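You operate a simulated robot arm through the tools that you are given. There is no shell and no other tool.

The job below is to be done with a simulated robot arm. You get a single attempt, and the scene is never put back.

TASK
Put things in order on the gauge bench top. At the end: the blue shim from the gauge bench top stands on top of the pinion mallet; the dust brush stands where the spacer stood; the green rubbing block stands on top of the orange pad; the blue oil pad stands where the green rubbing block stood; the spacer from the gauge bench top stands where the blue oil pad stood; whatever was shut is shut again. Leave all else as you found it, and nothing knocked over.

Only the result counts: the job must be done as asked and must still hold three seconds after the hand-in. Knocking over, shifting, dropping, spilling or breaking anything else fails it.

THE ROBOT
A 6-joint arm with a two-finger parallel gripper, fixed in place. Base frame: the origin is at the foot of the arm, x ahead of it, y to its left, z up; the work surface is at about z = 80. Units: mm, rad, N and s.
With the tool pointing down near the work surface it reaches from about 160 to 580 mm from the base axis. Its first joint turns from -1.152 to 1.152 rad. Payload 2.1 kg.
The tool frame sits at the grasp point between the pads (the TCP): z along the fingers, y along the line on which they close. The tips reach 30 mm beyond it. Largest opening 94 mm; finger width 28, thickness 10; the body of the gripper, 50 by 96 mm, starts 55 mm behind the TCP.
Orientation is told as [roll, pitch, yaw] about the base's x, y, z axes, in that order, counted from this pose: with the fingers straight down and closing along the base's y, the tool's x points along the base's -x, its y along +y and its z along -z.

THE INTERFACE
- The arm moves only by the tool arm_command. Its argument "moves" is a list of rows, each a list of 2 entries, a list of its own where there are three numbers: the shift along the tool's x, y, z in mm, then the turn, a rotation vector about the tool's x, y, z in rad. In form: [[[x, y, z], [wx, wy, wz]], ...]. A call has 1 to 20 rows; each row is the pose to reach, as a shift and turn from the pose commanded when the call began, along the tool's axes at that moment. "grip" is the opening, from 0 (shut) to 1 (fully open), set as the call begins (left out, the last holds). A row lasts 0.2 s, in which the tool goes at most 50 mm and 0.15 rad; a call with a longer step from one row to the next is refused whole, and so is a gripper value outside its range. Where a pose cannot be reached the arm comes as near as it can. A force on the tool above 40 N (or 10 N above the force at the start of the call, whichever is more), or a blocked arm, ends the call early, and 0.2 s more pass. The fingers move at their own pace (about 72 mm/s each) and stop on an object; they squeeze with about 29 N. The grip force told is the motor's: it shows also when the fingers shut on nothing. Time passes only in rows, and 0.2 s behind the last, so rows that repeat a pose let the fingers close. It gives the time, the measured TCP pose, the force on the tool (base axes), the opening and the grip force at its end, in the units of the frame above (readings bear some noise), with the torque about the TCP (base axes, N m) and any sound that the robot's microphone picked up.
- Cameras (640 x 400 px; columns grow to the right, rows downward): "scene" is fixed at [45, -358.5, 509]; the picture's right is [0.87, -0.50, 0.00], its down [-0.16, -0.27, -0.95] and it looks along [0.47, 0.82, -0.31] (base axes); focal length 265 px, centre (320, 200). "wrist" rides on the gripper at [76, 14, -103] in the tool frame; the picture's right is [-0.18, 0.98, 0.00], its down [-0.75, -0.14, -0.64] and it looks along [-0.63, -0.12, 0.77] (tool axes); focal length 243 px, centre (320, 200). There is no depth. A picture from a camera that has moved, and an enlarged one, comes with that camera's place and axes in the base frame and with its lens.
- snapshot(camera): a new picture of that camera. The clock stands still meanwhile.
- inspect(camera, box): a new picture of the part [left, top, right, bottom] of that camera's present view, enlarged. The clock stands still meanwhile.
- close_job(): hands the job in; it is judged then, once.

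Places have to be worked out from the pictures, the camera data and where the tool is seen. Open the gripper and draw the arm clear of the work before you hand the job in, unless the task says otherwise.

The tools are called after ">>>" by a JSON object that holds its "fn" and its "kwargs". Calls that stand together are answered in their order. arm_command: Moves the arm, as the interface text tells. Its arguments: {"type":"object","properties":{"moves":{"type":"array","items":{"type":"array"}},"grip":{"type":"number"}},"required":["moves"]} The other tools are called the same way: snapshot (camera) takes a picture; inspect (camera, box) takes an enlarged picture of a part of a camera's view; close_job () hands the job in.

At the start:

```text
time_s: 0.0
tcp_pos: [243.1, 120.3, 391.3]
ee_rot: [0.002, 0.001, 0.003]
contact_force: [-0.3, 0.0, -0.1]
moment: [0.03, 0.0, 0.01]
finger_gap: 94.1
finger_force: 0.1
```

scene: 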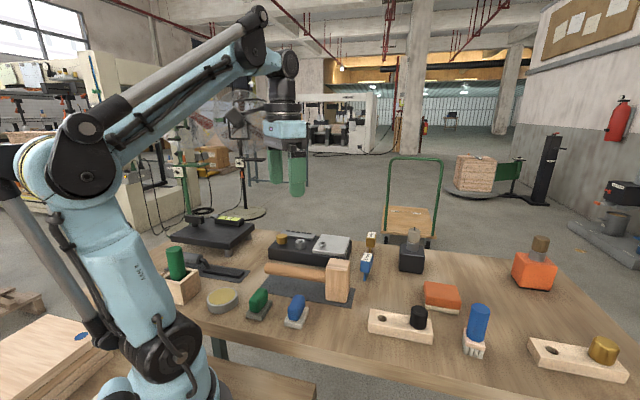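
wrist: 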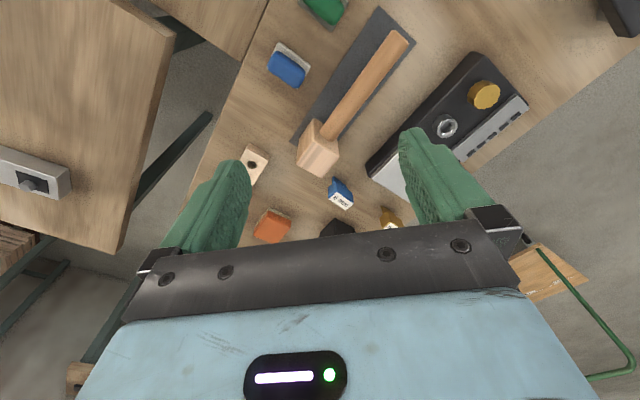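

The first pictures show a bench with many small items. I'll enlarge the parts of the scene view to identify each one before moving.

>>> {"fn": "inspect", "kwargs": {"camera": "scene", "box": [140, 200, 360, 340]}}

>>> {"fn": "inspect", "kwargs": {"camera": "scene", "box": [340, 220, 500, 370]}}

>>> {"fn": "inspect", "kwargs": {"camera": "scene", "box": [480, 220, 640, 390]}}

>>> {"fn": "inspect", "kwargs": {"camera": "wrist", "box": [220, 0, 540, 260]}}

```text
2.86 times, centred on (250, 270) of scene
camera zoom: at [45.0, -358.5, 509.0], right [0.87, -0.5, 0.0], down [-0.16, -0.27, -0.95], along [0.47, 0.82, -0.31], focal length 757 px, centre (520, 0)
```

zoom: 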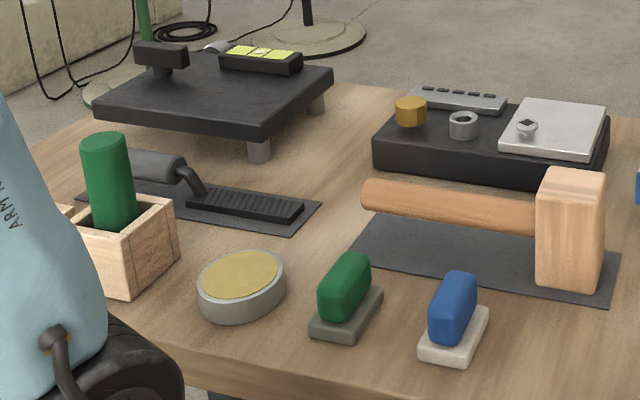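

```text
2.67 times, centred on (420, 295) of scene
camera zoom: at [45.0, -358.5, 509.0], right [0.87, -0.5, 0.0], down [-0.16, -0.27, -0.95], along [0.47, 0.82, -0.31], focal length 707 px, centre (53, -53)
```

zoom: 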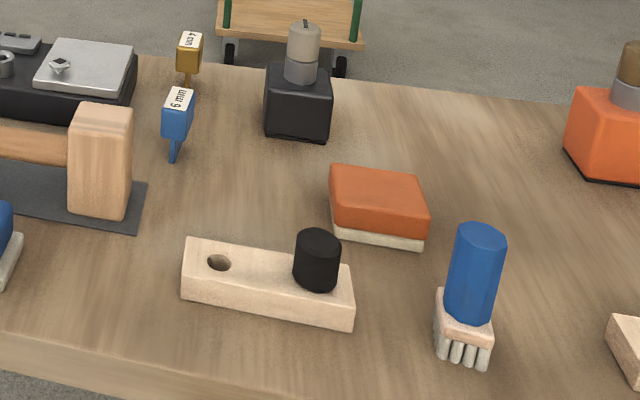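

```text
2.35 times, centred on (560, 305) of scene
camera zoom: at [45.0, -358.5, 509.0], right [0.87, -0.5, 0.0], down [-0.16, -0.27, -0.95], along [0.47, 0.82, -0.31], focal length 624 px, centre (-245, -47)
```

zoom: 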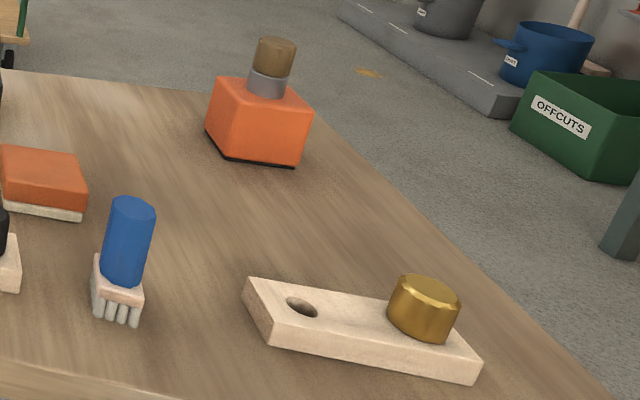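

```text
1.54 times, centred on (380, 130) of wrist
camera zoom: at [165.9, 134.1, 495.5], right [0.18, 0.98, 0.0], down [0.75, -0.14, 0.64], along [0.63, -0.11, -0.77], focal length 373 px, centre (228, 308)
```

zoom: 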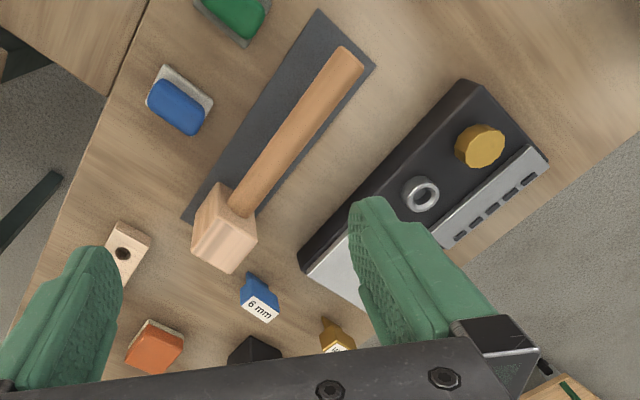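

The items seem clear except for the spacer, the shim and whatever is shut. I'll move the wrist camera over toward the black box at about (400, 330) for a closer look, staying high.

>>> {"fn": "arm_command", "kwargs": {"moves": [[[8, 40, 10], [0, 0, 0]], [[16, 80, 20], [0, 0, 0]], [[24, 120, 30], [0, 0, 0]], [[32, 160, 40], [0, 0, 0]], [[40, 195, 50], [0, 0, 0]], [[43, 215, 61], [0, 0, 0]], [[43, 215, 61], [0, 0, 0]]], "grip": 1}}

```text
time_s: 1.6
tcp_pos: [199.5, 336.6, 332.0]
ee_rot: [0.002, 0.002, 0.002]
contact_force: [0.6, 0.3, 0.3]
moment: [0.01, -0.02, 0.0]
finger_gap: 94.2
finger_force: 0.0
```

The arm is at (199, 337, 332). I'll take the wrist picture here to study the black box.

>>> {"fn": "snapshot", "kwargs": {"camera": "wrist"}}

>>> {"fn": "snapshot", "kwargs": {"camera": "scene"}}

>>> {"fn": "inspect", "kwargs": {"camera": "wrist", "box": [240, 60, 440, 220]}}

```text
taken
camera wrist: at [122.5, 349.9, 434.9], right [0.18, 0.98, 0.0], down [0.75, -0.14, 0.64], along [0.63, -0.12, -0.77], focal length 243 px, centre (320, 200)
```

wrist: 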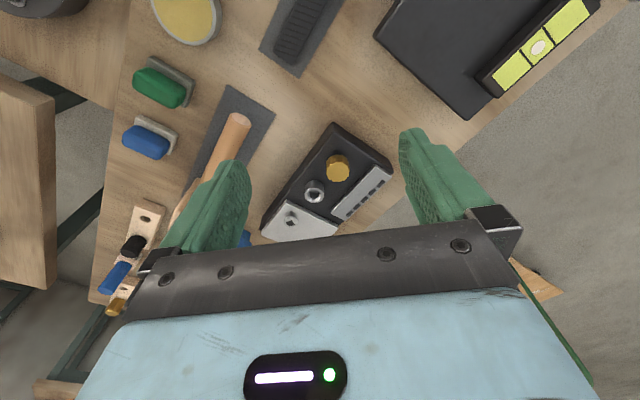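

```text
taken
```

scene: 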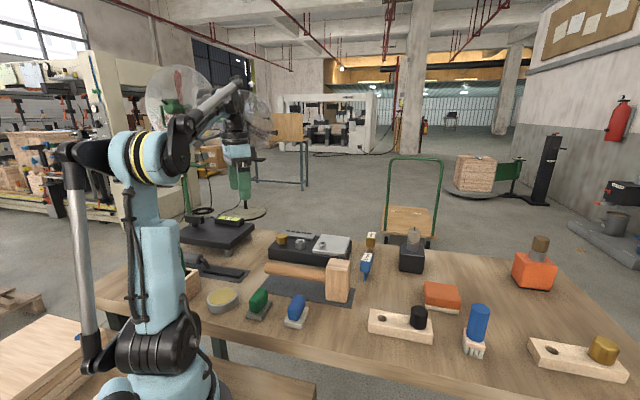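

```text
2.50 times, centred on (340, 140) of wrist
camera zoom: at [122.5, 349.9, 434.9], right [0.18, 0.98, 0.0], down [0.75, -0.14, 0.64], along [0.63, -0.12, -0.77], focal length 606 px, centre (270, 350)
```

zoom: 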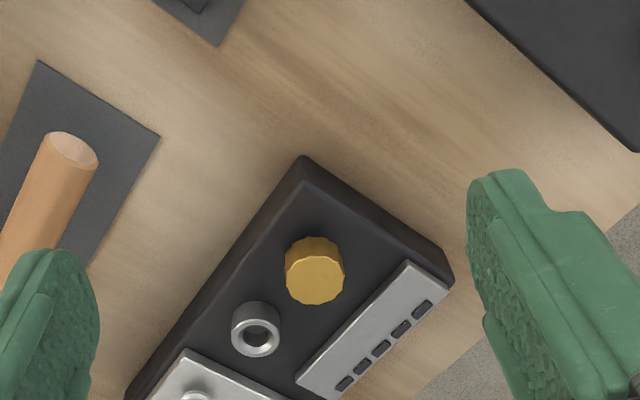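

The black box holds a gold knob, a steel ring, a slotted plate and a silver plate with a small knob. I'll shift the camera toward the shims and plug strip for a closer look.

>>> {"fn": "arm_command", "kwargs": {"moves": [[[-10, -45, 0], [0, 0, 0]], [[-20, -90, 0], [0, 0, 0]], [[-30, -135, 0], [0, 0, 0]], [[-40, -180, 0], [0, 0, 0]], [[-50, -225, 0], [0, 0, 0]], [[-50, -225, 0], [0, 0, 0]]]}}

>>> {"fn": "snapshot", "kwargs": {"camera": "wrist"}}

>>> {"fn": "inspect", "kwargs": {"camera": "wrist", "box": [240, 60, 420, 220]}}

```text
time_s: 3.0
tcp_pos: [249.3, 111.0, 330.2]
ee_rot: [0.003, -0.001, -0.001]
contact_force: [0.1, 0.4, 0.7]
moment: [0.01, -0.02, 0.03]
finger_gap: 94.1
finger_force: 0.0
```

```text
taken
camera wrist: at [173.1, 125.0, 433.7], right [0.18, 0.98, 0.0], down [0.75, -0.14, 0.64], along [0.63, -0.11, -0.77], focal length 243 px, centre (320, 200)
```

wrist: 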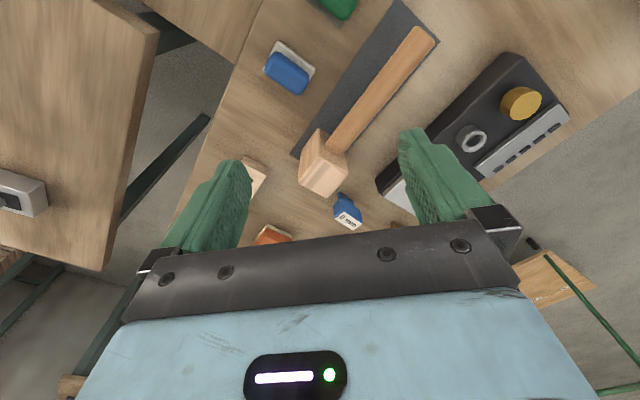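

```text
2.50 times, centred on (330, 140) of wrist
camera zoom: at [173.1, 125.0, 433.7], right [0.18, 0.98, 0.0], down [0.75, -0.14, 0.64], along [0.63, -0.11, -0.77], focal length 606 px, centre (295, 350)
```

zoom: 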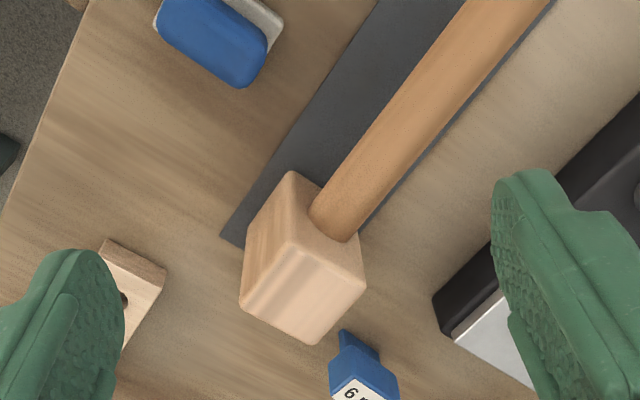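

The mallet lies on a mat with its head near (344, 82), and the blue 6 mm shim is beyond it. I'll zoom the scene camera onto the shims, the strip, the orange pad and the brush.

>>> {"fn": "inspect", "kwargs": {"camera": "scene", "box": [320, 225, 400, 285]}}

>>> {"fn": "inspect", "kwargs": {"camera": "scene", "box": [390, 220, 440, 280]}}

>>> {"fn": "inspect", "kwargs": {"camera": "scene", "box": [360, 290, 440, 350]}}

>>> {"fn": "inspect", "kwargs": {"camera": "scene", "box": [435, 295, 515, 365]}}

>>> {"fn": "inspect", "kwargs": {"camera": "scene", "box": [235, 280, 315, 335]}}

>>> {"fn": "inspect", "kwargs": {"camera": "scene", "box": [260, 225, 360, 310]}}

>>> {"fn": "inspect", "kwargs": {"camera": "scene", "box": [0, 310, 120, 400]}}

```text
6.67 times, centred on (360, 255) of scene
camera zoom: at [45.0, -358.5, 509.0], right [0.87, -0.5, 0.0], down [-0.16, -0.27, -0.95], along [0.47, 0.82, -0.31], focal length 1767 px, centre (53, -167)
```

zoom: 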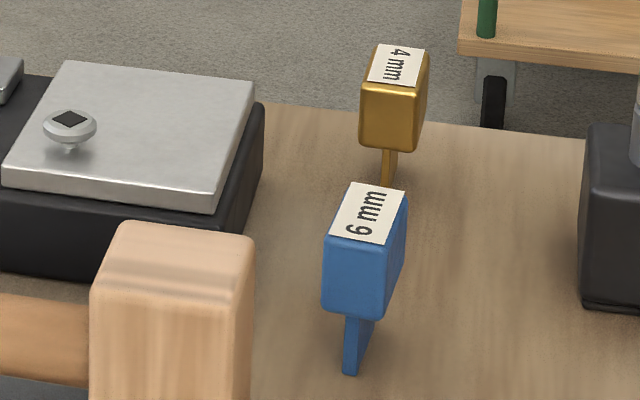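

```text
6.67 times, centred on (415, 250) of scene
camera zoom: at [45.0, -358.5, 509.0], right [0.87, -0.5, 0.0], down [-0.16, -0.27, -0.95], along [0.47, 0.82, -0.31], focal length 1767 px, centre (-313, -133)
```

zoom: 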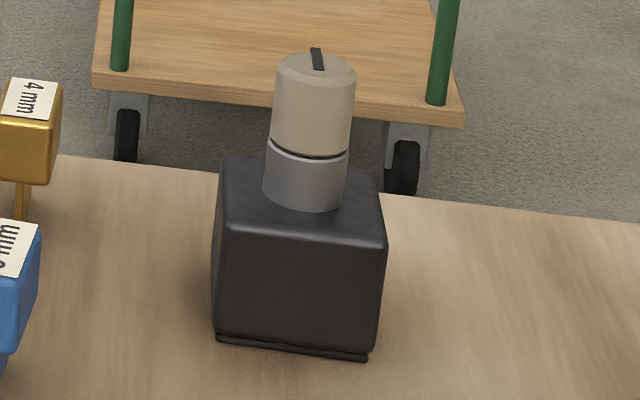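

```text
6.67 times, centred on (400, 320) of scene
camera zoom: at [45.0, -358.5, 509.0], right [0.87, -0.5, 0.0], down [-0.16, -0.27, -0.95], along [0.47, 0.82, -0.31], focal length 1767 px, centre (-213, -600)
```

zoom: 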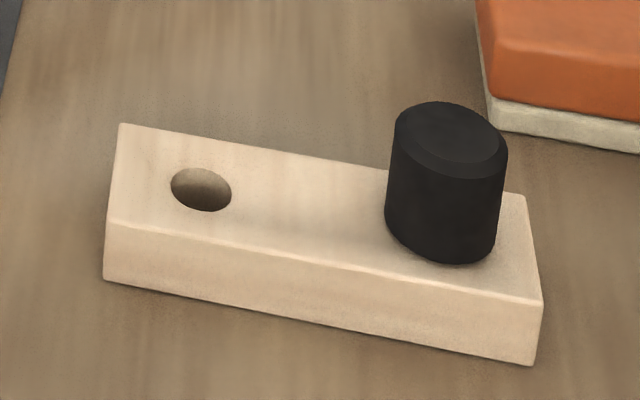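

```text
5.71 times, centred on (475, 330) of scene
camera zoom: at [45.0, -358.5, 509.0], right [0.87, -0.5, 0.0], down [-0.16, -0.27, -0.95], along [0.47, 0.82, -0.31], focal length 1515 px, centre (-566, -543)
```

zoom: 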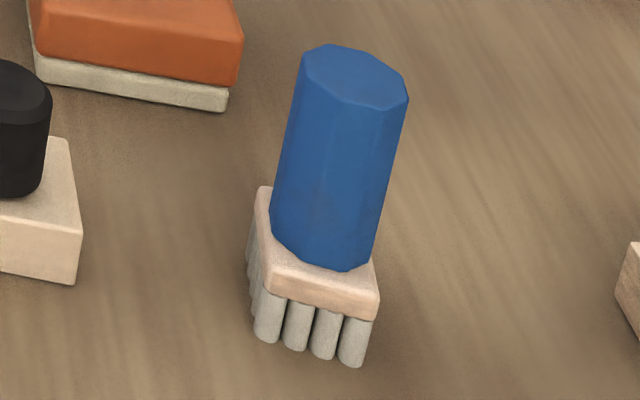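

```text
7.27 times, centred on (275, 308) of scene
camera zoom: at [45.0, -358.5, 509.0], right [0.87, -0.5, 0.0], down [-0.16, -0.27, -0.95], along [0.47, 0.82, -0.31], focal length 1928 px, centre (647, -582)
```

zoom: 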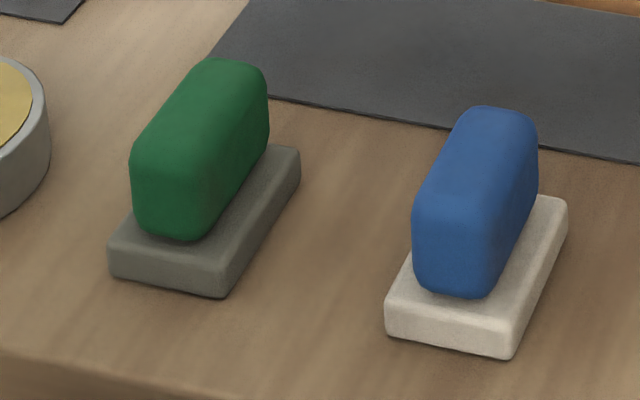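

```text
4.71 times, centred on (310, 268) of scene
camera zoom: at [45.0, -358.5, 509.0], right [0.87, -0.5, 0.0], down [-0.16, -0.27, -0.95], along [0.47, 0.82, -0.31], focal length 1248 px, centre (367, -118)
```

zoom: 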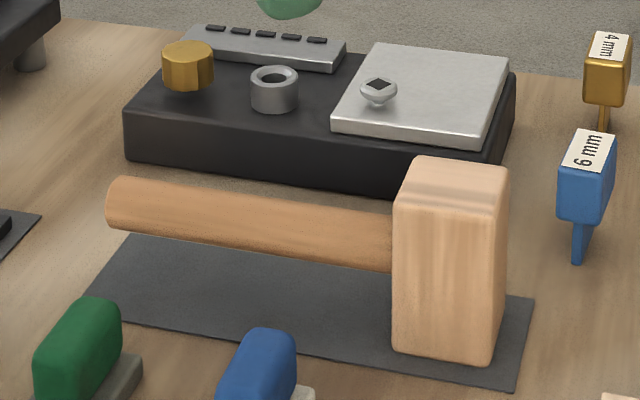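

```text
4.44 times, centred on (60, 355) of scene
camera zoom: at [45.0, -358.5, 509.0], right [0.87, -0.5, 0.0], down [-0.16, -0.27, -0.95], along [0.47, 0.82, -0.31], focal length 1178 px, centre (1476, -489)
```

zoom: 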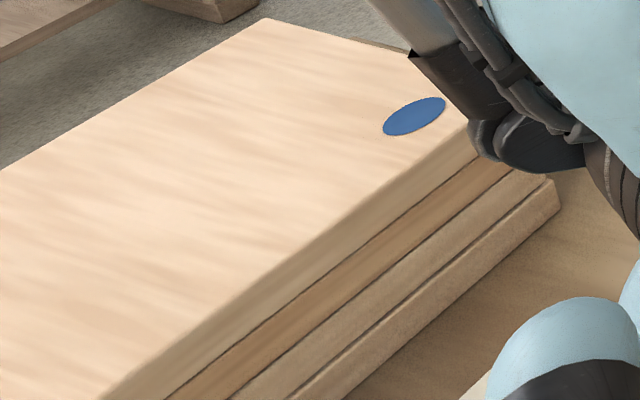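

The scene zooms show the blue 6 mm and gold 4 mm shims standing on thin blades, a black plug in a wooden strip, and a ring on the black box. To settle what the "spacer" is, I'll swing the wrist camera to the right side, where a grey object appeared on another surface.

>>> {"fn": "arm_command", "kwargs": {"moves": [[[3, -30, 0], [0, 0, 0.15]], [[6, -60, 0], [0, 0, 0.3]], [[9, -90, 0], [0, 0, 0.45]], [[12, -120, 0], [0, 0, 0.6]], [[15, -150, 0], [0, 0, 0.75]], [[18, -180, 0], [0, 0, 0.9]], [[19, -211, 0], [0, 0, 1.05]], [[19, -211, 0], [0, 0, 1.05]]]}}

>>> {"fn": "snapshot", "kwargs": {"camera": "wrist"}}

```text
time_s: 4.8
tcp_pos: [231.5, -100.8, 329.6]
ee_rot: [0.004, 0.002, -1.052]
contact_force: [0.2, 0.1, -0.3]
moment: [0.02, 0.01, 0.0]
finger_gap: 93.9
finger_force: 0.1
```

```text
taken
camera wrist: at [205.1, -28.1, 433.7], right [0.94, 0.33, 0.0], down [0.25, -0.73, 0.64], along [0.21, -0.6, -0.77], focal length 243 px, centre (320, 200)
```

wrist: 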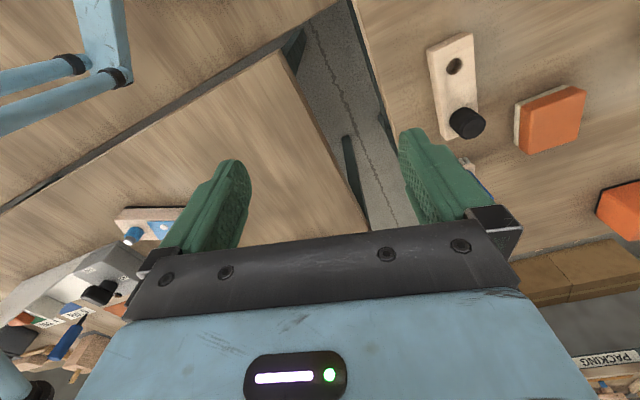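

A second table on the right holds a shelf-like box with labels. I'll enlarge it.

>>> {"fn": "inspect", "kwargs": {"camera": "wrist", "box": [0, 190, 200, 390]}}

>>> {"fn": "arm_command", "kwargs": {"moves": [[[0, -40, 0], [0, 0, 0.1]], [[0, -80, 0], [0, 0, 0.2]], [[0, -100, 0], [0, 0, 0.3]], [[0, -100, 0], [0, 0, 0.3]]]}}

>>> {"fn": "snapshot", "kwargs": {"camera": "wrist"}}

```text
2.00 times, centred on (100, 290) of wrist
camera zoom: at [205.1, -28.1, 433.7], right [0.94, 0.33, 0.0], down [0.25, -0.73, 0.64], along [0.21, -0.6, -0.77], focal length 485 px, centre (760, 20)
```

zoom: 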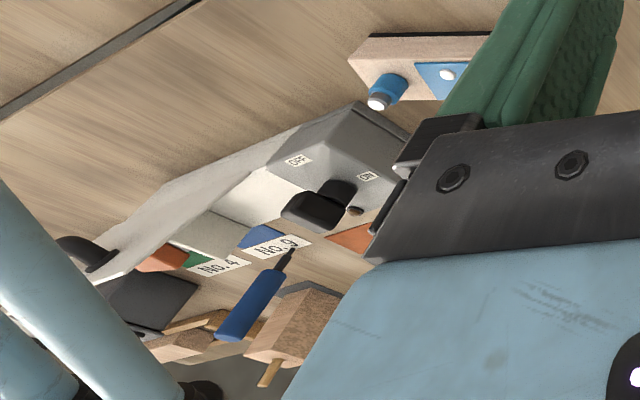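

```text
time_s: 5.8
tcp_pos: [144.3, -150.2, 329.6]
ee_rot: [0.001, 0.004, -1.35]
contact_force: [-0.2, -0.4, -1.3]
moment: [-0.02, -0.04, 0.01]
finger_gap: 93.9
finger_force: 0.2
```

```text
taken
camera wrist: at [140.7, -73.0, 433.1], right [1.0, 0.04, 0.0], down [0.03, -0.77, 0.64], along [0.02, -0.64, -0.77], focal length 243 px, centre (320, 200)
```

wrist: 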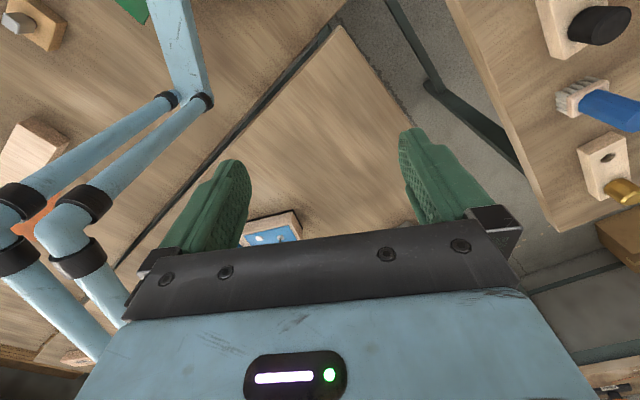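

Much of the right-hand bench is hidden behind the gripper. I'll tilt the tool outward to look further along it.

>>> {"fn": "arm_command", "kwargs": {"moves": [[[0, 0, -10], [0, -0.14, 0]], [[0, 0, -20], [0, -0.28, 0]], [[0, 0, -30], [0, -0.42, 0]], [[0, 0, -40], [0, -0.56, 0]], [[0, 0, -40], [0, -0.7, 0]], [[0, 0, -40], [0, -0.7, 0]]]}}

>>> {"fn": "snapshot", "kwargs": {"camera": "wrist"}}

>>> {"fn": "inspect", "kwargs": {"camera": "wrist", "box": [0, 0, 320, 240]}}

>>> {"fn": "inspect", "kwargs": {"camera": "wrist", "box": [320, 0, 640, 240]}}

```text
time_s: 7.2
tcp_pos: [145.3, -150.4, 370.5]
ee_rot: [0.002, -0.701, -1.349]
contact_force: [-0.2, -0.3, 0.1]
moment: [0.01, 0.02, -0.02]
finger_gap: 94.0
finger_force: 0.1
```

```text
taken
camera wrist: at [130.3, -26.0, 400.8], right [0.99, 0.08, 0.12], down [-0.1, -0.19, 0.98], along [0.1, -0.98, -0.18], focal length 243 px, centre (320, 200)
```

wrist: 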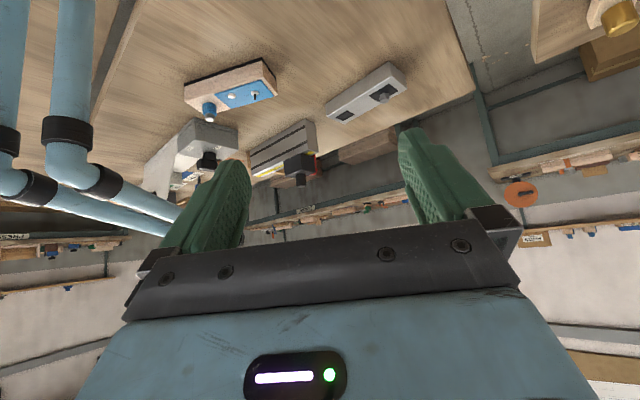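

```text
1.67 times, centred on (160, 120) of wrist
camera zoom: at [130.3, -26.0, 400.8], right [0.99, 0.08, 0.12], down [-0.1, -0.19, 0.98], along [0.1, -0.98, -0.18], focal length 404 px, centre (587, 333)
```

zoom: 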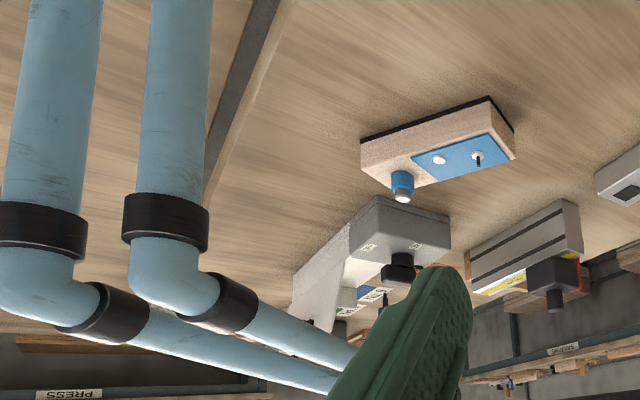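

```text
1.67 times, centred on (480, 120) of wrist
camera zoom: at [130.3, -26.0, 400.8], right [0.99, 0.08, 0.12], down [-0.1, -0.19, 0.98], along [0.1, -0.98, -0.18], focal length 404 px, centre (53, 333)
```

zoom: 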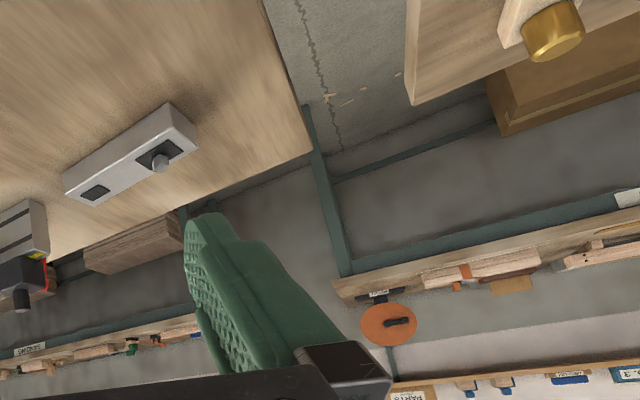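

The right-hand bench holds only instruments, beyond the job. I'll level the tool again and then hover over the bench items one at a time, starting with the ring on the black box.

>>> {"fn": "arm_command", "kwargs": {"moves": [[[0, 0, 0], [0, 0.14, 0]], [[0, 0, 0], [0, 0.28, 0]], [[0, 0, 0], [0, 0.42, 0]], [[0, 0, 0], [0, 0.56, 0]], [[0, 0, 0], [0, 0.7, 0]], [[0, 0, 0], [0, 0.7, 0]]]}}

>>> {"fn": "arm_command", "kwargs": {"moves": [[[39, 29, 0], [0, 0, -0.14]], [[78, 58, 0], [0, 0, -0.27]], [[117, 87, 0], [0, 0, -0.41]], [[156, 116, 0], [0, 0, -0.54]], [[194, 144, 0], [0, 0, -0.68]], [[233, 173, 0], [0, 0, -0.81]], [[272, 202, 15], [0, 0, -0.95]], [[311, 231, 30], [0, 0, -1.08]], [[350, 260, 45], [0, 0, -1.22]], [[387, 286, 60], [0, 0, -1.35]], [[387, 286, 75], [0, 0, -1.35]], [[387, 286, 90], [0, 0, -1.35]], [[387, 286, 90], [0, 0, -1.35]]]}}

>>> {"fn": "snapshot", "kwargs": {"camera": "wrist"}}

```text
time_s: 8.6
tcp_pos: [144.4, -150.9, 370.7]
ee_rot: [0.002, 0.006, -1.348]
contact_force: [0.5, 0.5, -0.3]
moment: [0.0, -0.02, -0.03]
finger_gap: 94.1
finger_force: 0.1
```

```text
refused: row 7 steps farther than a row can; nothing moved
```

```text
taken
camera wrist: at [140.8, -73.6, 474.1], right [1.0, 0.04, 0.0], down [0.03, -0.77, 0.64], along [0.02, -0.64, -0.77], focal length 243 px, centre (320, 200)
```

wrist: 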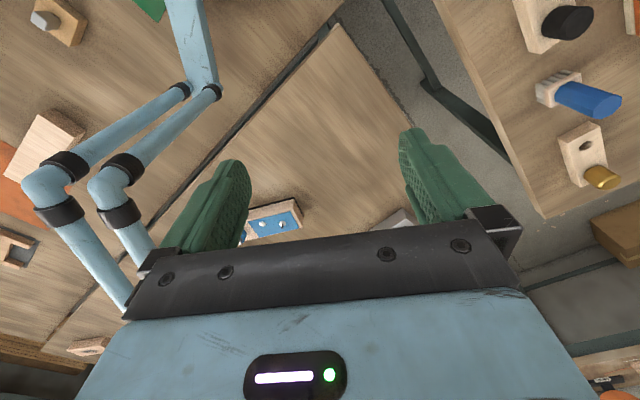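

One row stepped slightly too far; I'll resend the same sweep with smaller steps, staying high until above the box.

>>> {"fn": "arm_command", "kwargs": {"moves": [[[35, 26, 5], [0, 0, -0.13]], [[70, 52, 10], [0, 0, -0.25]], [[105, 78, 15], [0, 0, -0.37]], [[140, 104, 20], [0, 0, -0.5]], [[175, 130, 25], [0, 0, -0.62]], [[211, 156, 30], [0, 0, -0.74]], [[246, 182, 40], [0, 0, -0.86]], [[281, 208, 50], [0, 0, -0.98]], [[316, 234, 60], [0, 0, -1.1]], [[351, 260, 70], [0, 0, -1.22]], [[387, 286, 80], [0, 0, -1.35]], [[387, 286, 90], [0, 0, -1.35]], [[387, 286, 90], [0, 0, -1.35]]]}}

>>> {"fn": "snapshot", "kwargs": {"camera": "wrist"}}

>>> {"fn": "inspect", "kwargs": {"camera": "wrist", "box": [230, 0, 430, 200]}}

```text
time_s: 11.4
tcp_pos: [337.4, 288.8, 282.4]
ee_rot: [0.003, 0.0, 0.003]
contact_force: [0.6, 0.1, 0.4]
moment: [0.01, -0.04, 0.0]
finger_gap: 93.7
finger_force: 0.0
```

```text
taken
camera wrist: at [260.6, 304.4, 384.9], right [0.18, 0.98, 0.0], down [0.75, -0.14, 0.64], along [0.63, -0.11, -0.77], focal length 243 px, centre (320, 200)
```

wrist: 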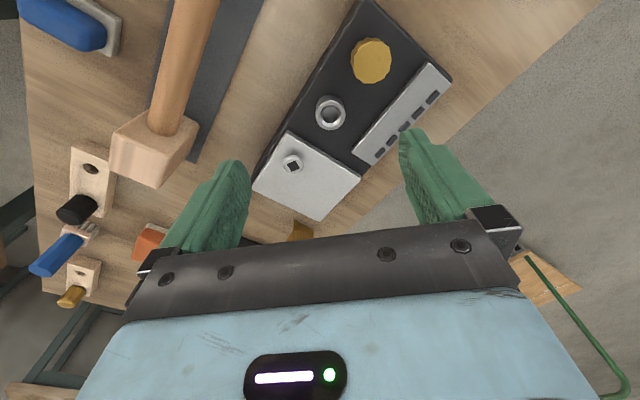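

```text
2.00 times, centred on (330, 100) of wrist
camera zoom: at [260.6, 304.4, 384.9], right [0.18, 0.98, 0.0], down [0.75, -0.14, 0.64], along [0.63, -0.11, -0.77], focal length 485 px, centre (300, 400)
```

zoom: 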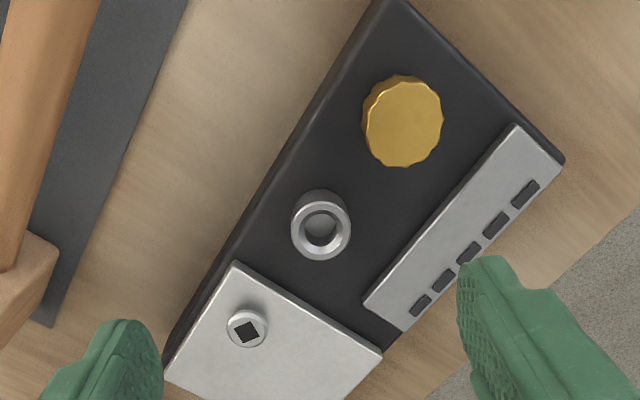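

The black box looks like an instrument: knob, a socket with a grey insert, vent and screwed panel. I'll hover over the plug strip and brush next to look for the spacer.

>>> {"fn": "arm_command", "kwargs": {"moves": [[[-6, -44, 0], [0, 0, 0]], [[-12, -88, 0], [0, 0, 0]], [[-18, -132, 0], [0, 0, 0]], [[-24, -176, 0], [0, 0, 0]], [[-30, -220, 0], [0, 0, 0]], [[-36, -264, 0], [0, 0, 0]], [[-42, -308, 0], [0, 0, 0]], [[-50, -350, 0], [0, 0, 0]], [[-50, -350, 0], [0, 0, 0]]]}}

>>> {"fn": "snapshot", "kwargs": {"camera": "wrist"}}

>>> {"fn": "inspect", "kwargs": {"camera": "wrist", "box": [220, 20, 440, 240]}}

```text
time_s: 13.4
tcp_pos: [389.6, -61.2, 281.5]
ee_rot: [0.003, 0.0, 0.001]
contact_force: [0.4, -0.1, 0.2]
moment: [-0.02, 0.0, 0.01]
finger_gap: 93.8
finger_force: 0.1
```

```text
taken
camera wrist: at [312.6, -46.5, 384.1], right [0.18, 0.98, 0.0], down [0.75, -0.14, 0.64], along [0.63, -0.11, -0.77], focal length 243 px, centre (320, 200)
```

wrist: 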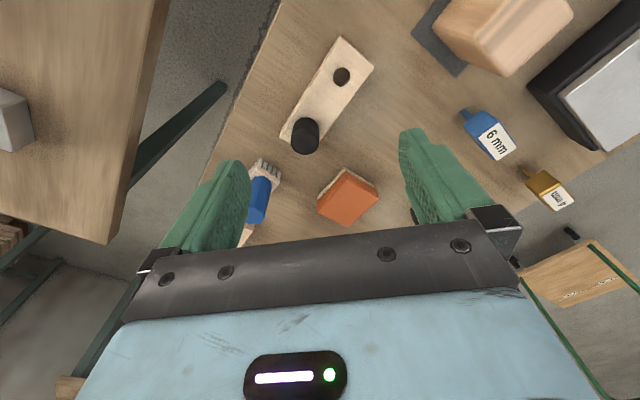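

```text
1.82 times, centred on (330, 130) of wrist
camera zoom: at [312.6, -46.5, 384.1], right [0.18, 0.98, 0.0], down [0.75, -0.14, 0.64], along [0.63, -0.11, -0.77], focal length 441 px, centre (302, 327)
```

zoom: 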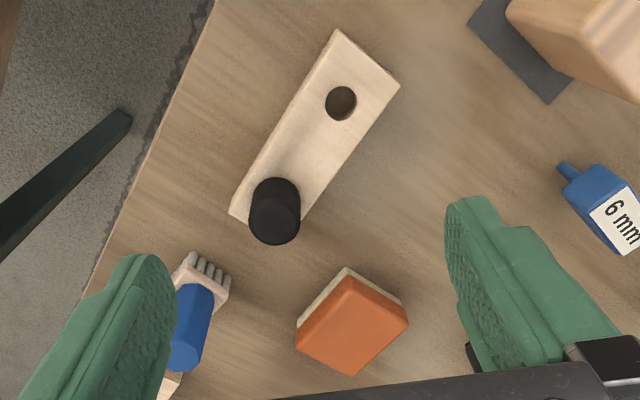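

The strip is a light wooden bar with a hole and a black knob, about 45° to the axes; the orange pad and brush are just beyond. I'll move further out to see the far right of the bench and compare it with the brass-knobbed strip.

>>> {"fn": "arm_command", "kwargs": {"moves": [[[-30, -20, -10], [0, 0, 0]], [[-60, -40, -20], [0, 0, 0]], [[-90, -60, -30], [0, 0, 0]], [[-90, -90, -30], [0, 0, 0]], [[-90, -90, -30], [0, 0, 0]]]}}

>>> {"fn": "snapshot", "kwargs": {"camera": "wrist"}}

>>> {"fn": "inspect", "kwargs": {"camera": "wrist", "box": [220, 20, 420, 240]}}

```text
time_s: 14.6
tcp_pos: [479.9, -150.4, 310.3]
ee_rot: [0.004, 0.0, 0.001]
contact_force: [-0.2, -0.1, 0.0]
moment: [-0.02, -0.02, 0.0]
finger_gap: 94.1
finger_force: 0.0
```

```text
taken
camera wrist: at [401.9, -135.9, 414.1], right [0.18, 0.98, 0.0], down [0.75, -0.14, 0.64], along [0.63, -0.11, -0.77], focal length 243 px, centre (320, 200)
```

wrist: 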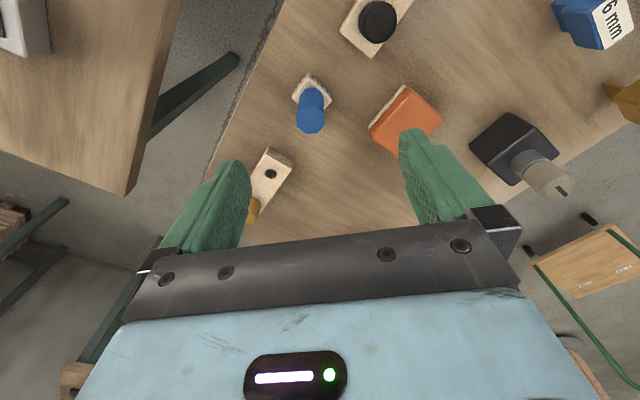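

```text
1.82 times, centred on (320, 130) of wrist
camera zoom: at [401.9, -135.9, 414.1], right [0.18, 0.98, 0.0], down [0.75, -0.14, 0.64], along [0.63, -0.11, -0.77], focal length 441 px, centre (320, 327)
```

zoom: 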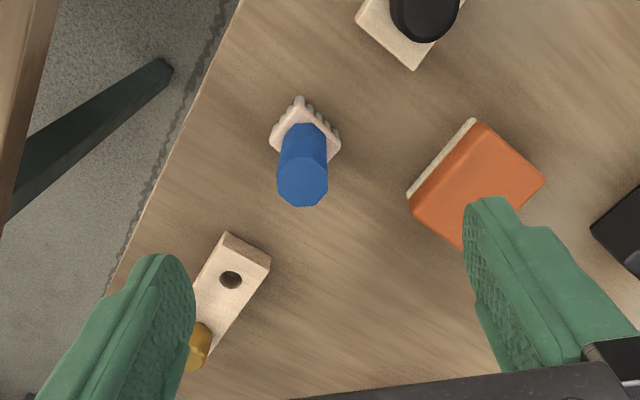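

Two similar strips exist; only the black-knobbed one is within reach. The shelves behind carry labels and similar tools, which may show what a "spacer" looks like, so I'll inspect those in the scene view.

>>> {"fn": "inspect", "kwargs": {"camera": "scene", "box": [0, 50, 130, 240]}}

>>> {"fn": "inspect", "kwargs": {"camera": "scene", "box": [530, 0, 640, 70]}}

>>> {"fn": "inspect", "kwargs": {"camera": "scene", "box": [560, 120, 640, 240]}}

>>> {"fn": "inspect", "kwargs": {"camera": "scene", "box": [280, 60, 400, 160]}}

```text
2.11 times, centred on (65, 145) of scene
camera zoom: at [45.0, -358.5, 509.0], right [0.87, -0.5, 0.0], down [-0.16, -0.27, -0.95], along [0.47, 0.82, -0.31], focal length 558 px, centre (857, 316)
```

zoom: 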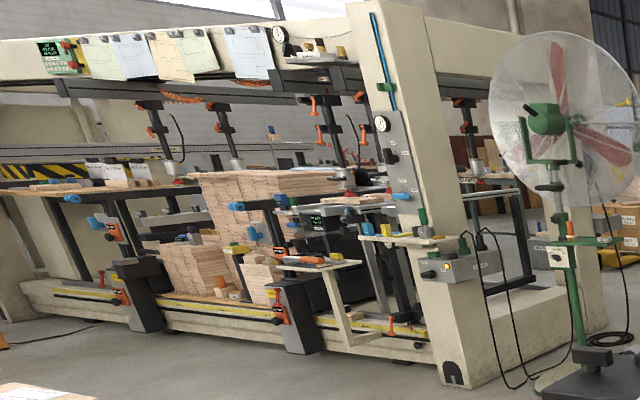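

```text
5.71 times, centred on (585, 35) of scene
camera zoom: at [45.0, -358.5, 509.0], right [0.87, -0.5, 0.0], down [-0.16, -0.27, -0.95], along [0.47, 0.82, -0.31], focal length 1515 px, centre (-1194, 1143)
```

zoom: 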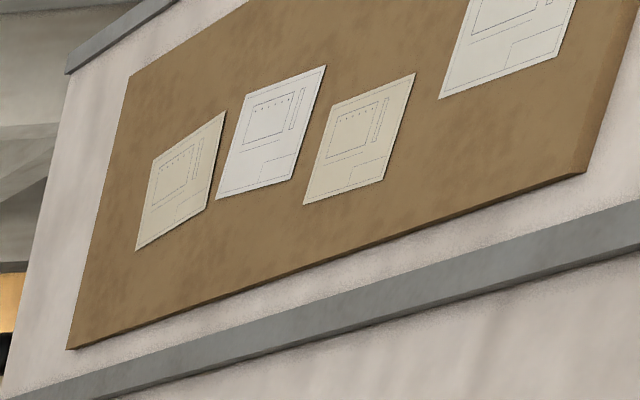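

```text
3.33 times, centred on (600, 180) of scene
camera zoom: at [45.0, -358.5, 509.0], right [0.87, -0.5, 0.0], down [-0.16, -0.27, -0.95], along [0.47, 0.82, -0.31], focal length 884 px, centre (-613, 267)
```

zoom: 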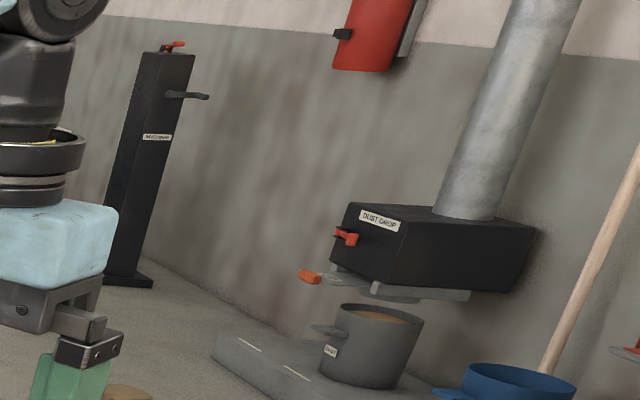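

```text
4.00 times, centred on (340, 110) of scene
camera zoom: at [45.0, -358.5, 509.0], right [0.87, -0.5, 0.0], down [-0.16, -0.27, -0.95], along [0.47, 0.82, -0.31], focal length 1060 px, centre (240, 560)
```

zoom: 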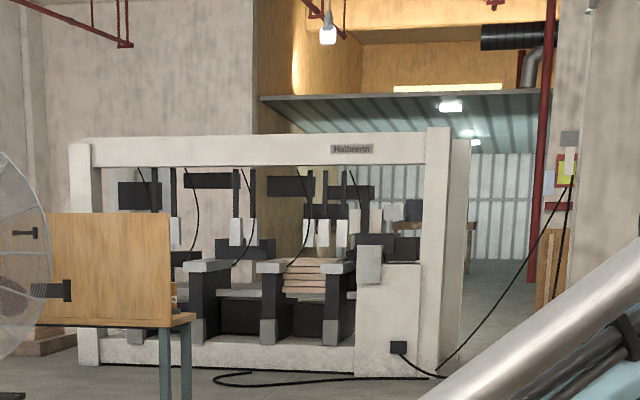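

The room is a pressing workshop with stocked shelves. I'll turn the wrist camera toward the shelves on the right again, tilted, to read labels and see similar parts.

>>> {"fn": "arm_command", "kwargs": {"moves": [[[40, -6, -10], [0, 0, 0.15]], [[80, -12, -20], [0, 0, 0.3]], [[120, -18, -30], [0, 0, 0.45]], [[160, -24, -40], [0, 0, 0.6]], [[200, -30, -50], [0, 0, 0.75]], [[240, -36, -60], [0, 0, 0.9]], [[270, -36, -70], [0, 0, 1.05]], [[280, -36, -80], [0, 0, 1.2]], [[280, -36, -90], [0, 0, 1.3]], [[280, -36, -90], [0, 0, 1.3]]]}}

>>> {"fn": "arm_command", "kwargs": {"moves": [[[0, 0, -10], [0, -0.14, 0]], [[0, 0, -20], [0, -0.28, 0]], [[0, 0, -30], [0, -0.42, 0]], [[0, 0, -40], [0, -0.56, 0]], [[0, 0, -40], [0, -0.7, 0]], [[0, 0, -40], [0, -0.84, 0]], [[0, 0, -40], [0, -0.98, 0]], [[0, 0, -40], [0, -0.98, 0]]]}}

>>> {"fn": "snapshot", "kwargs": {"camera": "wrist"}}

>>> {"fn": "inspect", "kwargs": {"camera": "wrist", "box": [240, 0, 440, 230]}}

>>> {"fn": "inspect", "kwargs": {"camera": "wrist", "box": [440, 0, 640, 200]}}

>>> {"fn": "inspect", "kwargs": {"camera": "wrist", "box": [0, 0, 240, 240]}}

```text
time_s: 16.8
tcp_pos: [199.3, -186.7, 400.4]
ee_rot: [0.001, 0.001, -1.3]
contact_force: [0.7, -0.4, 0.9]
moment: [0.03, -0.02, -0.02]
finger_gap: 94.4
finger_force: 0.1
```

```text
time_s: 18.6
tcp_pos: [200.0, -187.1, 439.7]
ee_rot: [0.005, -0.979, -1.303]
contact_force: [-0.7, 0.6, -0.6]
moment: [0.01, 0.03, 0.0]
finger_gap: 94.1
finger_force: 0.1
```

```text
taken
camera wrist: at [178.0, -59.9, 434.6], right [0.97, 0.17, 0.15], down [-0.17, 0.07, 0.98], along [0.15, -0.98, 0.1], focal length 243 px, centre (320, 200)
```

wrist: 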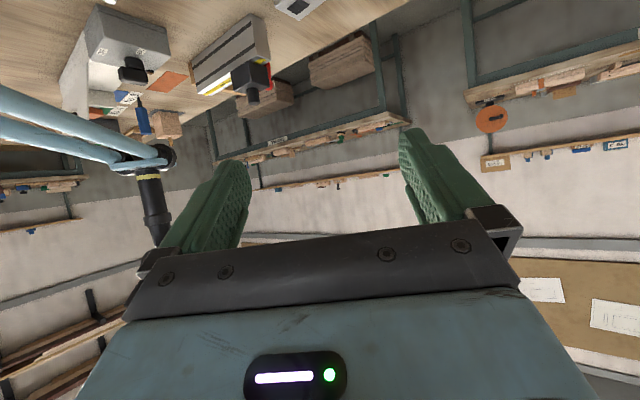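

```text
1.74 times, centred on (340, 115) of wrist
camera zoom: at [178.0, -59.9, 434.6], right [0.97, 0.17, 0.15], down [-0.17, 0.07, 0.98], along [0.15, -0.98, 0.1], focal length 422 px, centre (285, 348)
```

zoom: 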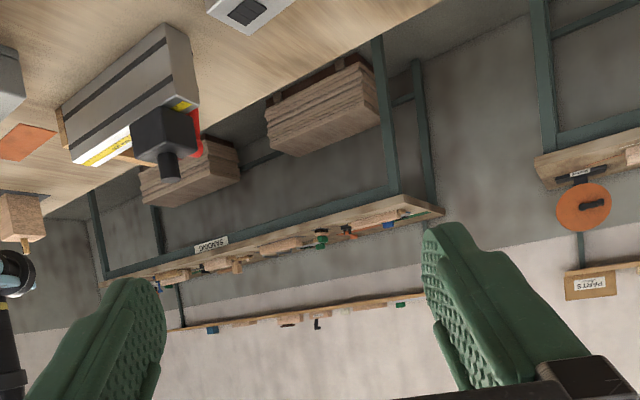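

```text
2.00 times, centred on (540, 100) of wrist
camera zoom: at [178.0, -59.9, 434.6], right [0.97, 0.17, 0.15], down [-0.17, 0.07, 0.98], along [0.15, -0.98, 0.1], focal length 485 px, centre (-120, 400)
```

zoom: 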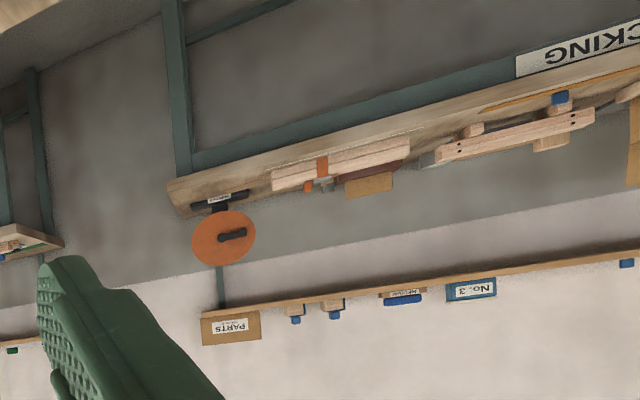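

```text
1.67 times, centred on (120, 120) of wrist
camera zoom: at [178.0, -59.9, 434.6], right [0.97, 0.17, 0.15], down [-0.17, 0.07, 0.98], along [0.15, -0.98, 0.1], focal length 404 px, centre (653, 333)
```

zoom: 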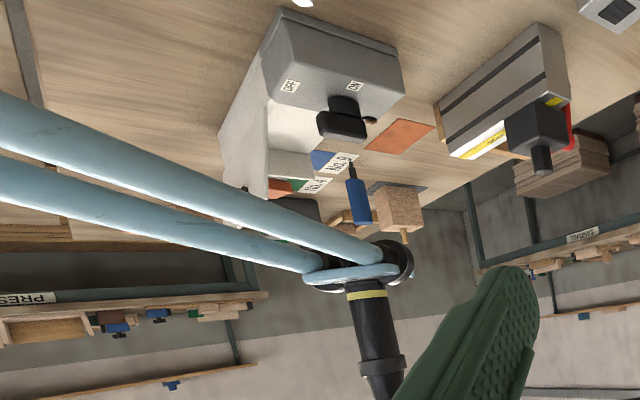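

Those shelves are only background. I'll take the reachable bar with the black knob as the spacer: it stands directly on the bench top and is the only reachable unnamed item. I'll level the tool and go look closely at the green and blue blocks.

>>> {"fn": "arm_command", "kwargs": {"moves": [[[0, 0, 0], [0, 0.14, 0]], [[0, 0, 0], [0, 0.28, 0]], [[0, 0, 0], [0, 0.42, 0]], [[0, 0, 0], [0, 0.56, 0]], [[0, 0, 0], [0, 0.7, 0]], [[0, 0, 0], [0, 0.84, 0]], [[0, 0, 0], [0, 0.98, 0]], [[0, 0, 0], [0, 0.98, 0]]]}}

```text
time_s: 20.4
tcp_pos: [199.5, -186.4, 440.5]
ee_rot: [0.003, 0.006, -1.299]
contact_force: [0.4, -0.2, -0.1]
moment: [-0.01, 0.02, 0.02]
finger_gap: 94.0
finger_force: 0.0
```

Level again. I'll now swing back and hover over the green and blue blocks at about (195, 90).

>>> {"fn": "arm_command", "kwargs": {"moves": [[[27, 7, 17], [0, 0, -0.13]], [[53, 15, 34], [0, 0, -0.26]], [[80, 22, 51], [0, 0, -0.39]], [[106, 30, 68], [0, 0, -0.52]], [[133, 37, 85], [0, 0, -0.65]], [[160, 45, 102], [0, 0, -0.78]], [[186, 52, 119], [0, 0, -0.91]], [[213, 60, 136], [0, 0, -1.04]], [[240, 67, 153], [0, 0, -1.17]], [[266, 75, 170], [0, 0, -1.299]], [[266, 75, 170], [0, 0, -1.299]]]}}

>>> {"fn": "snapshot", "kwargs": {"camera": "wrist"}}

>>> {"fn": "inspect", "kwargs": {"camera": "wrist", "box": [200, 0, 440, 220]}}

```text
time_s: 22.8
tcp_pos: [201.2, 91.8, 271.4]
ee_rot: [0.004, -0.001, 0.002]
contact_force: [-0.4, -0.9, 0.0]
moment: [-0.02, -0.01, 0.01]
finger_gap: 93.7
finger_force: 0.0
```

```text
taken
camera wrist: at [123.4, 104.9, 374.5], right [0.18, 0.98, 0.0], down [0.75, -0.14, 0.64], along [0.63, -0.11, -0.77], focal length 243 px, centre (320, 200)
```

wrist: 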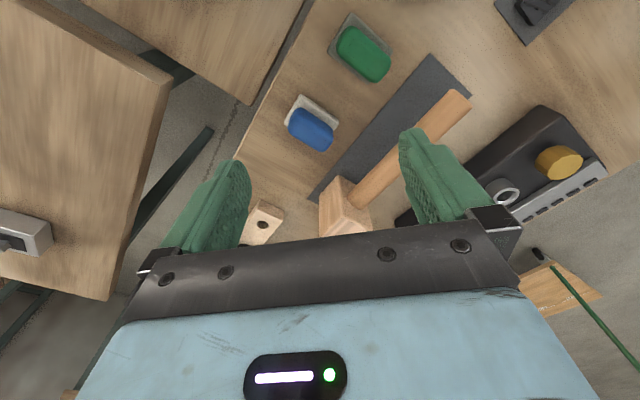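

```text
1.82 times, centred on (320, 110) of wrist
camera zoom: at [123.4, 104.9, 374.5], right [0.18, 0.98, 0.0], down [0.75, -0.14, 0.64], along [0.63, -0.11, -0.77], focal length 441 px, centre (320, 364)
```

zoom: 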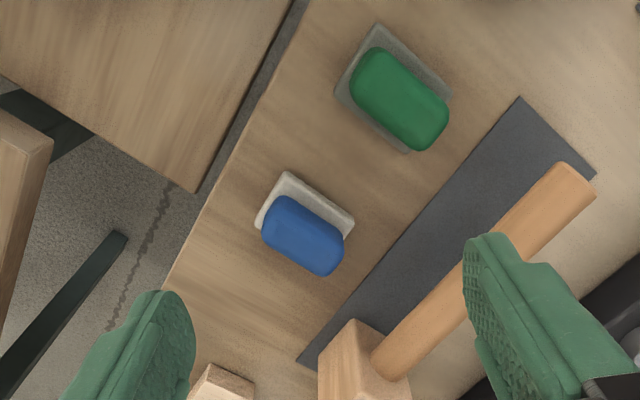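

From this view the blue pad's base centres near (235, 74) and the green block's near (173, 137), both turned about 45° to match the bench. Next I hover between the mallet head and blue shim to measure them.

>>> {"fn": "arm_command", "kwargs": {"moves": [[[-45, 0, 0], [0, 0, 0]], [[-90, 1, 0], [0, 0, 0]], [[-135, 2, 0], [0, 0, 0]], [[-180, 3, 0], [0, 0, 0]], [[-200, 5, 0], [0, 0, 0]], [[-200, 5, 0], [0, 0, 0]]]}}

>>> {"fn": "snapshot", "kwargs": {"camera": "wrist"}}

>>> {"fn": "inspect", "kwargs": {"camera": "wrist", "box": [240, 0, 420, 220]}}

```text
time_s: 24.2
tcp_pos: [399.4, 95.5, 271.1]
ee_rot: [0.005, -0.002, 0.001]
contact_force: [0.3, -0.1, 0.0]
moment: [0.04, -0.03, -0.02]
finger_gap: 94.2
finger_force: 0.2
```

```text
taken
camera wrist: at [323.6, 109.3, 374.4], right [0.18, 0.98, 0.0], down [0.75, -0.14, 0.64], along [0.63, -0.12, -0.77], focal length 243 px, centre (320, 200)
```

wrist: 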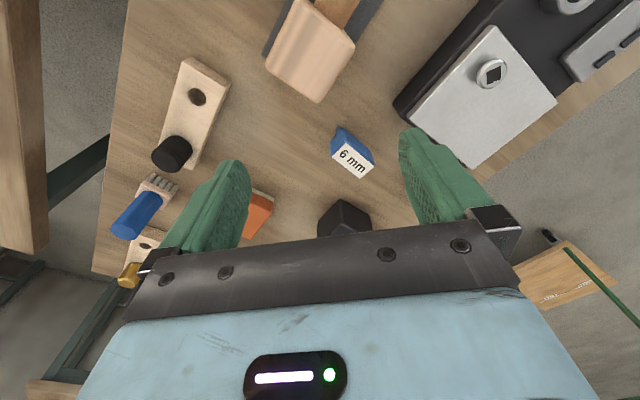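

```text
1.82 times, centred on (330, 110) of wrist
camera zoom: at [323.6, 109.3, 374.4], right [0.18, 0.98, 0.0], down [0.75, -0.14, 0.64], along [0.63, -0.12, -0.77], focal length 441 px, centre (302, 364)
```

zoom: 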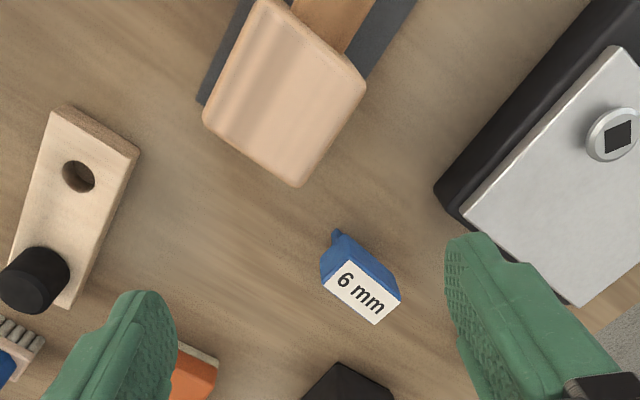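

The shim's head is about 45 × 25 mm with its top near z 148, on a thin 25 × 6 mm blade; the mallet head's top is roughly 53 × 51 mm around (357, 94). I'll enlarge the mallet head and shim from the scene camera for their heights.

>>> {"fn": "inspect", "kwargs": {"camera": "scene", "box": [315, 245, 375, 310]}}

>>> {"fn": "inspect", "kwargs": {"camera": "wrist", "box": [250, 0, 370, 110]}}

>>> {"fn": "inspect", "kwargs": {"camera": "wrist", "box": [310, 110, 400, 190]}}

```text
6.15 times, centred on (345, 278) of scene
camera zoom: at [45.0, -358.5, 509.0], right [0.87, -0.5, 0.0], down [-0.16, -0.27, -0.95], along [0.47, 0.82, -0.31], focal length 1631 px, centre (166, -277)
```

zoom: 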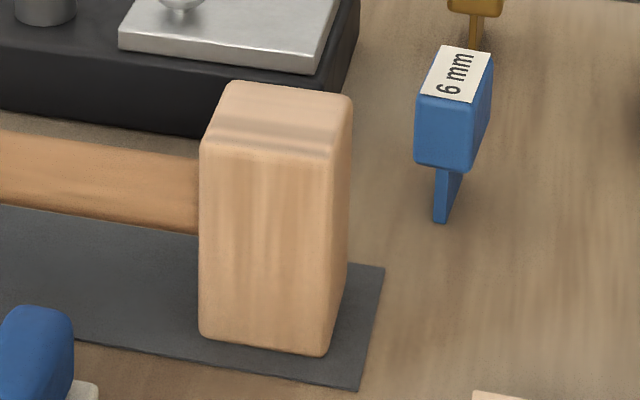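

```text
3.64 times, centred on (310, 55) of wrist
camera zoom: at [323.6, 109.3, 374.4], right [0.18, 0.98, 0.0], down [0.75, -0.14, 0.64], along [0.63, -0.12, -0.77], focal length 882 px, centre (356, 727)
```

zoom: 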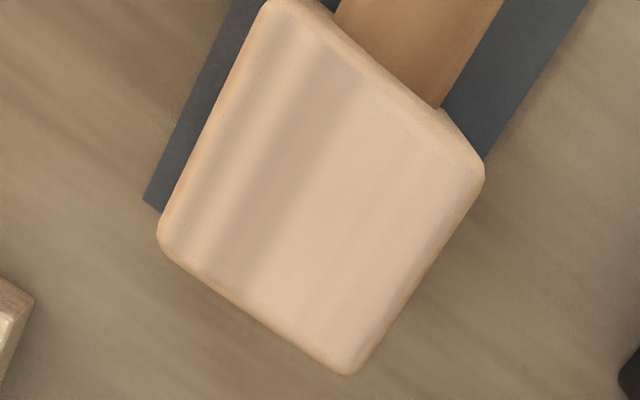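

```text
5.00 times, centred on (355, 150) of wrist
camera zoom: at [323.6, 109.3, 374.4], right [0.18, 0.98, 0.0], down [0.75, -0.14, 0.64], along [0.63, -0.12, -0.77], focal length 1213 px, centre (145, 450)
```

zoom: 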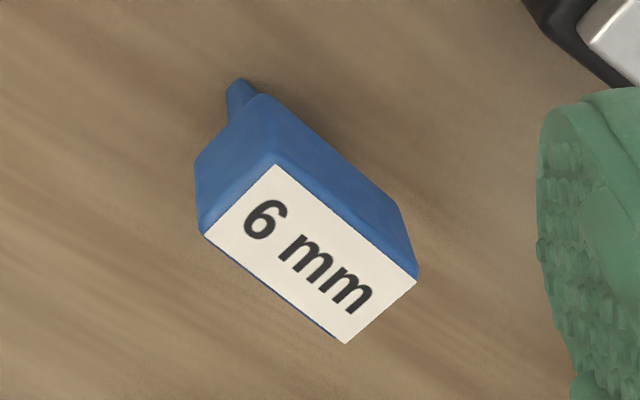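

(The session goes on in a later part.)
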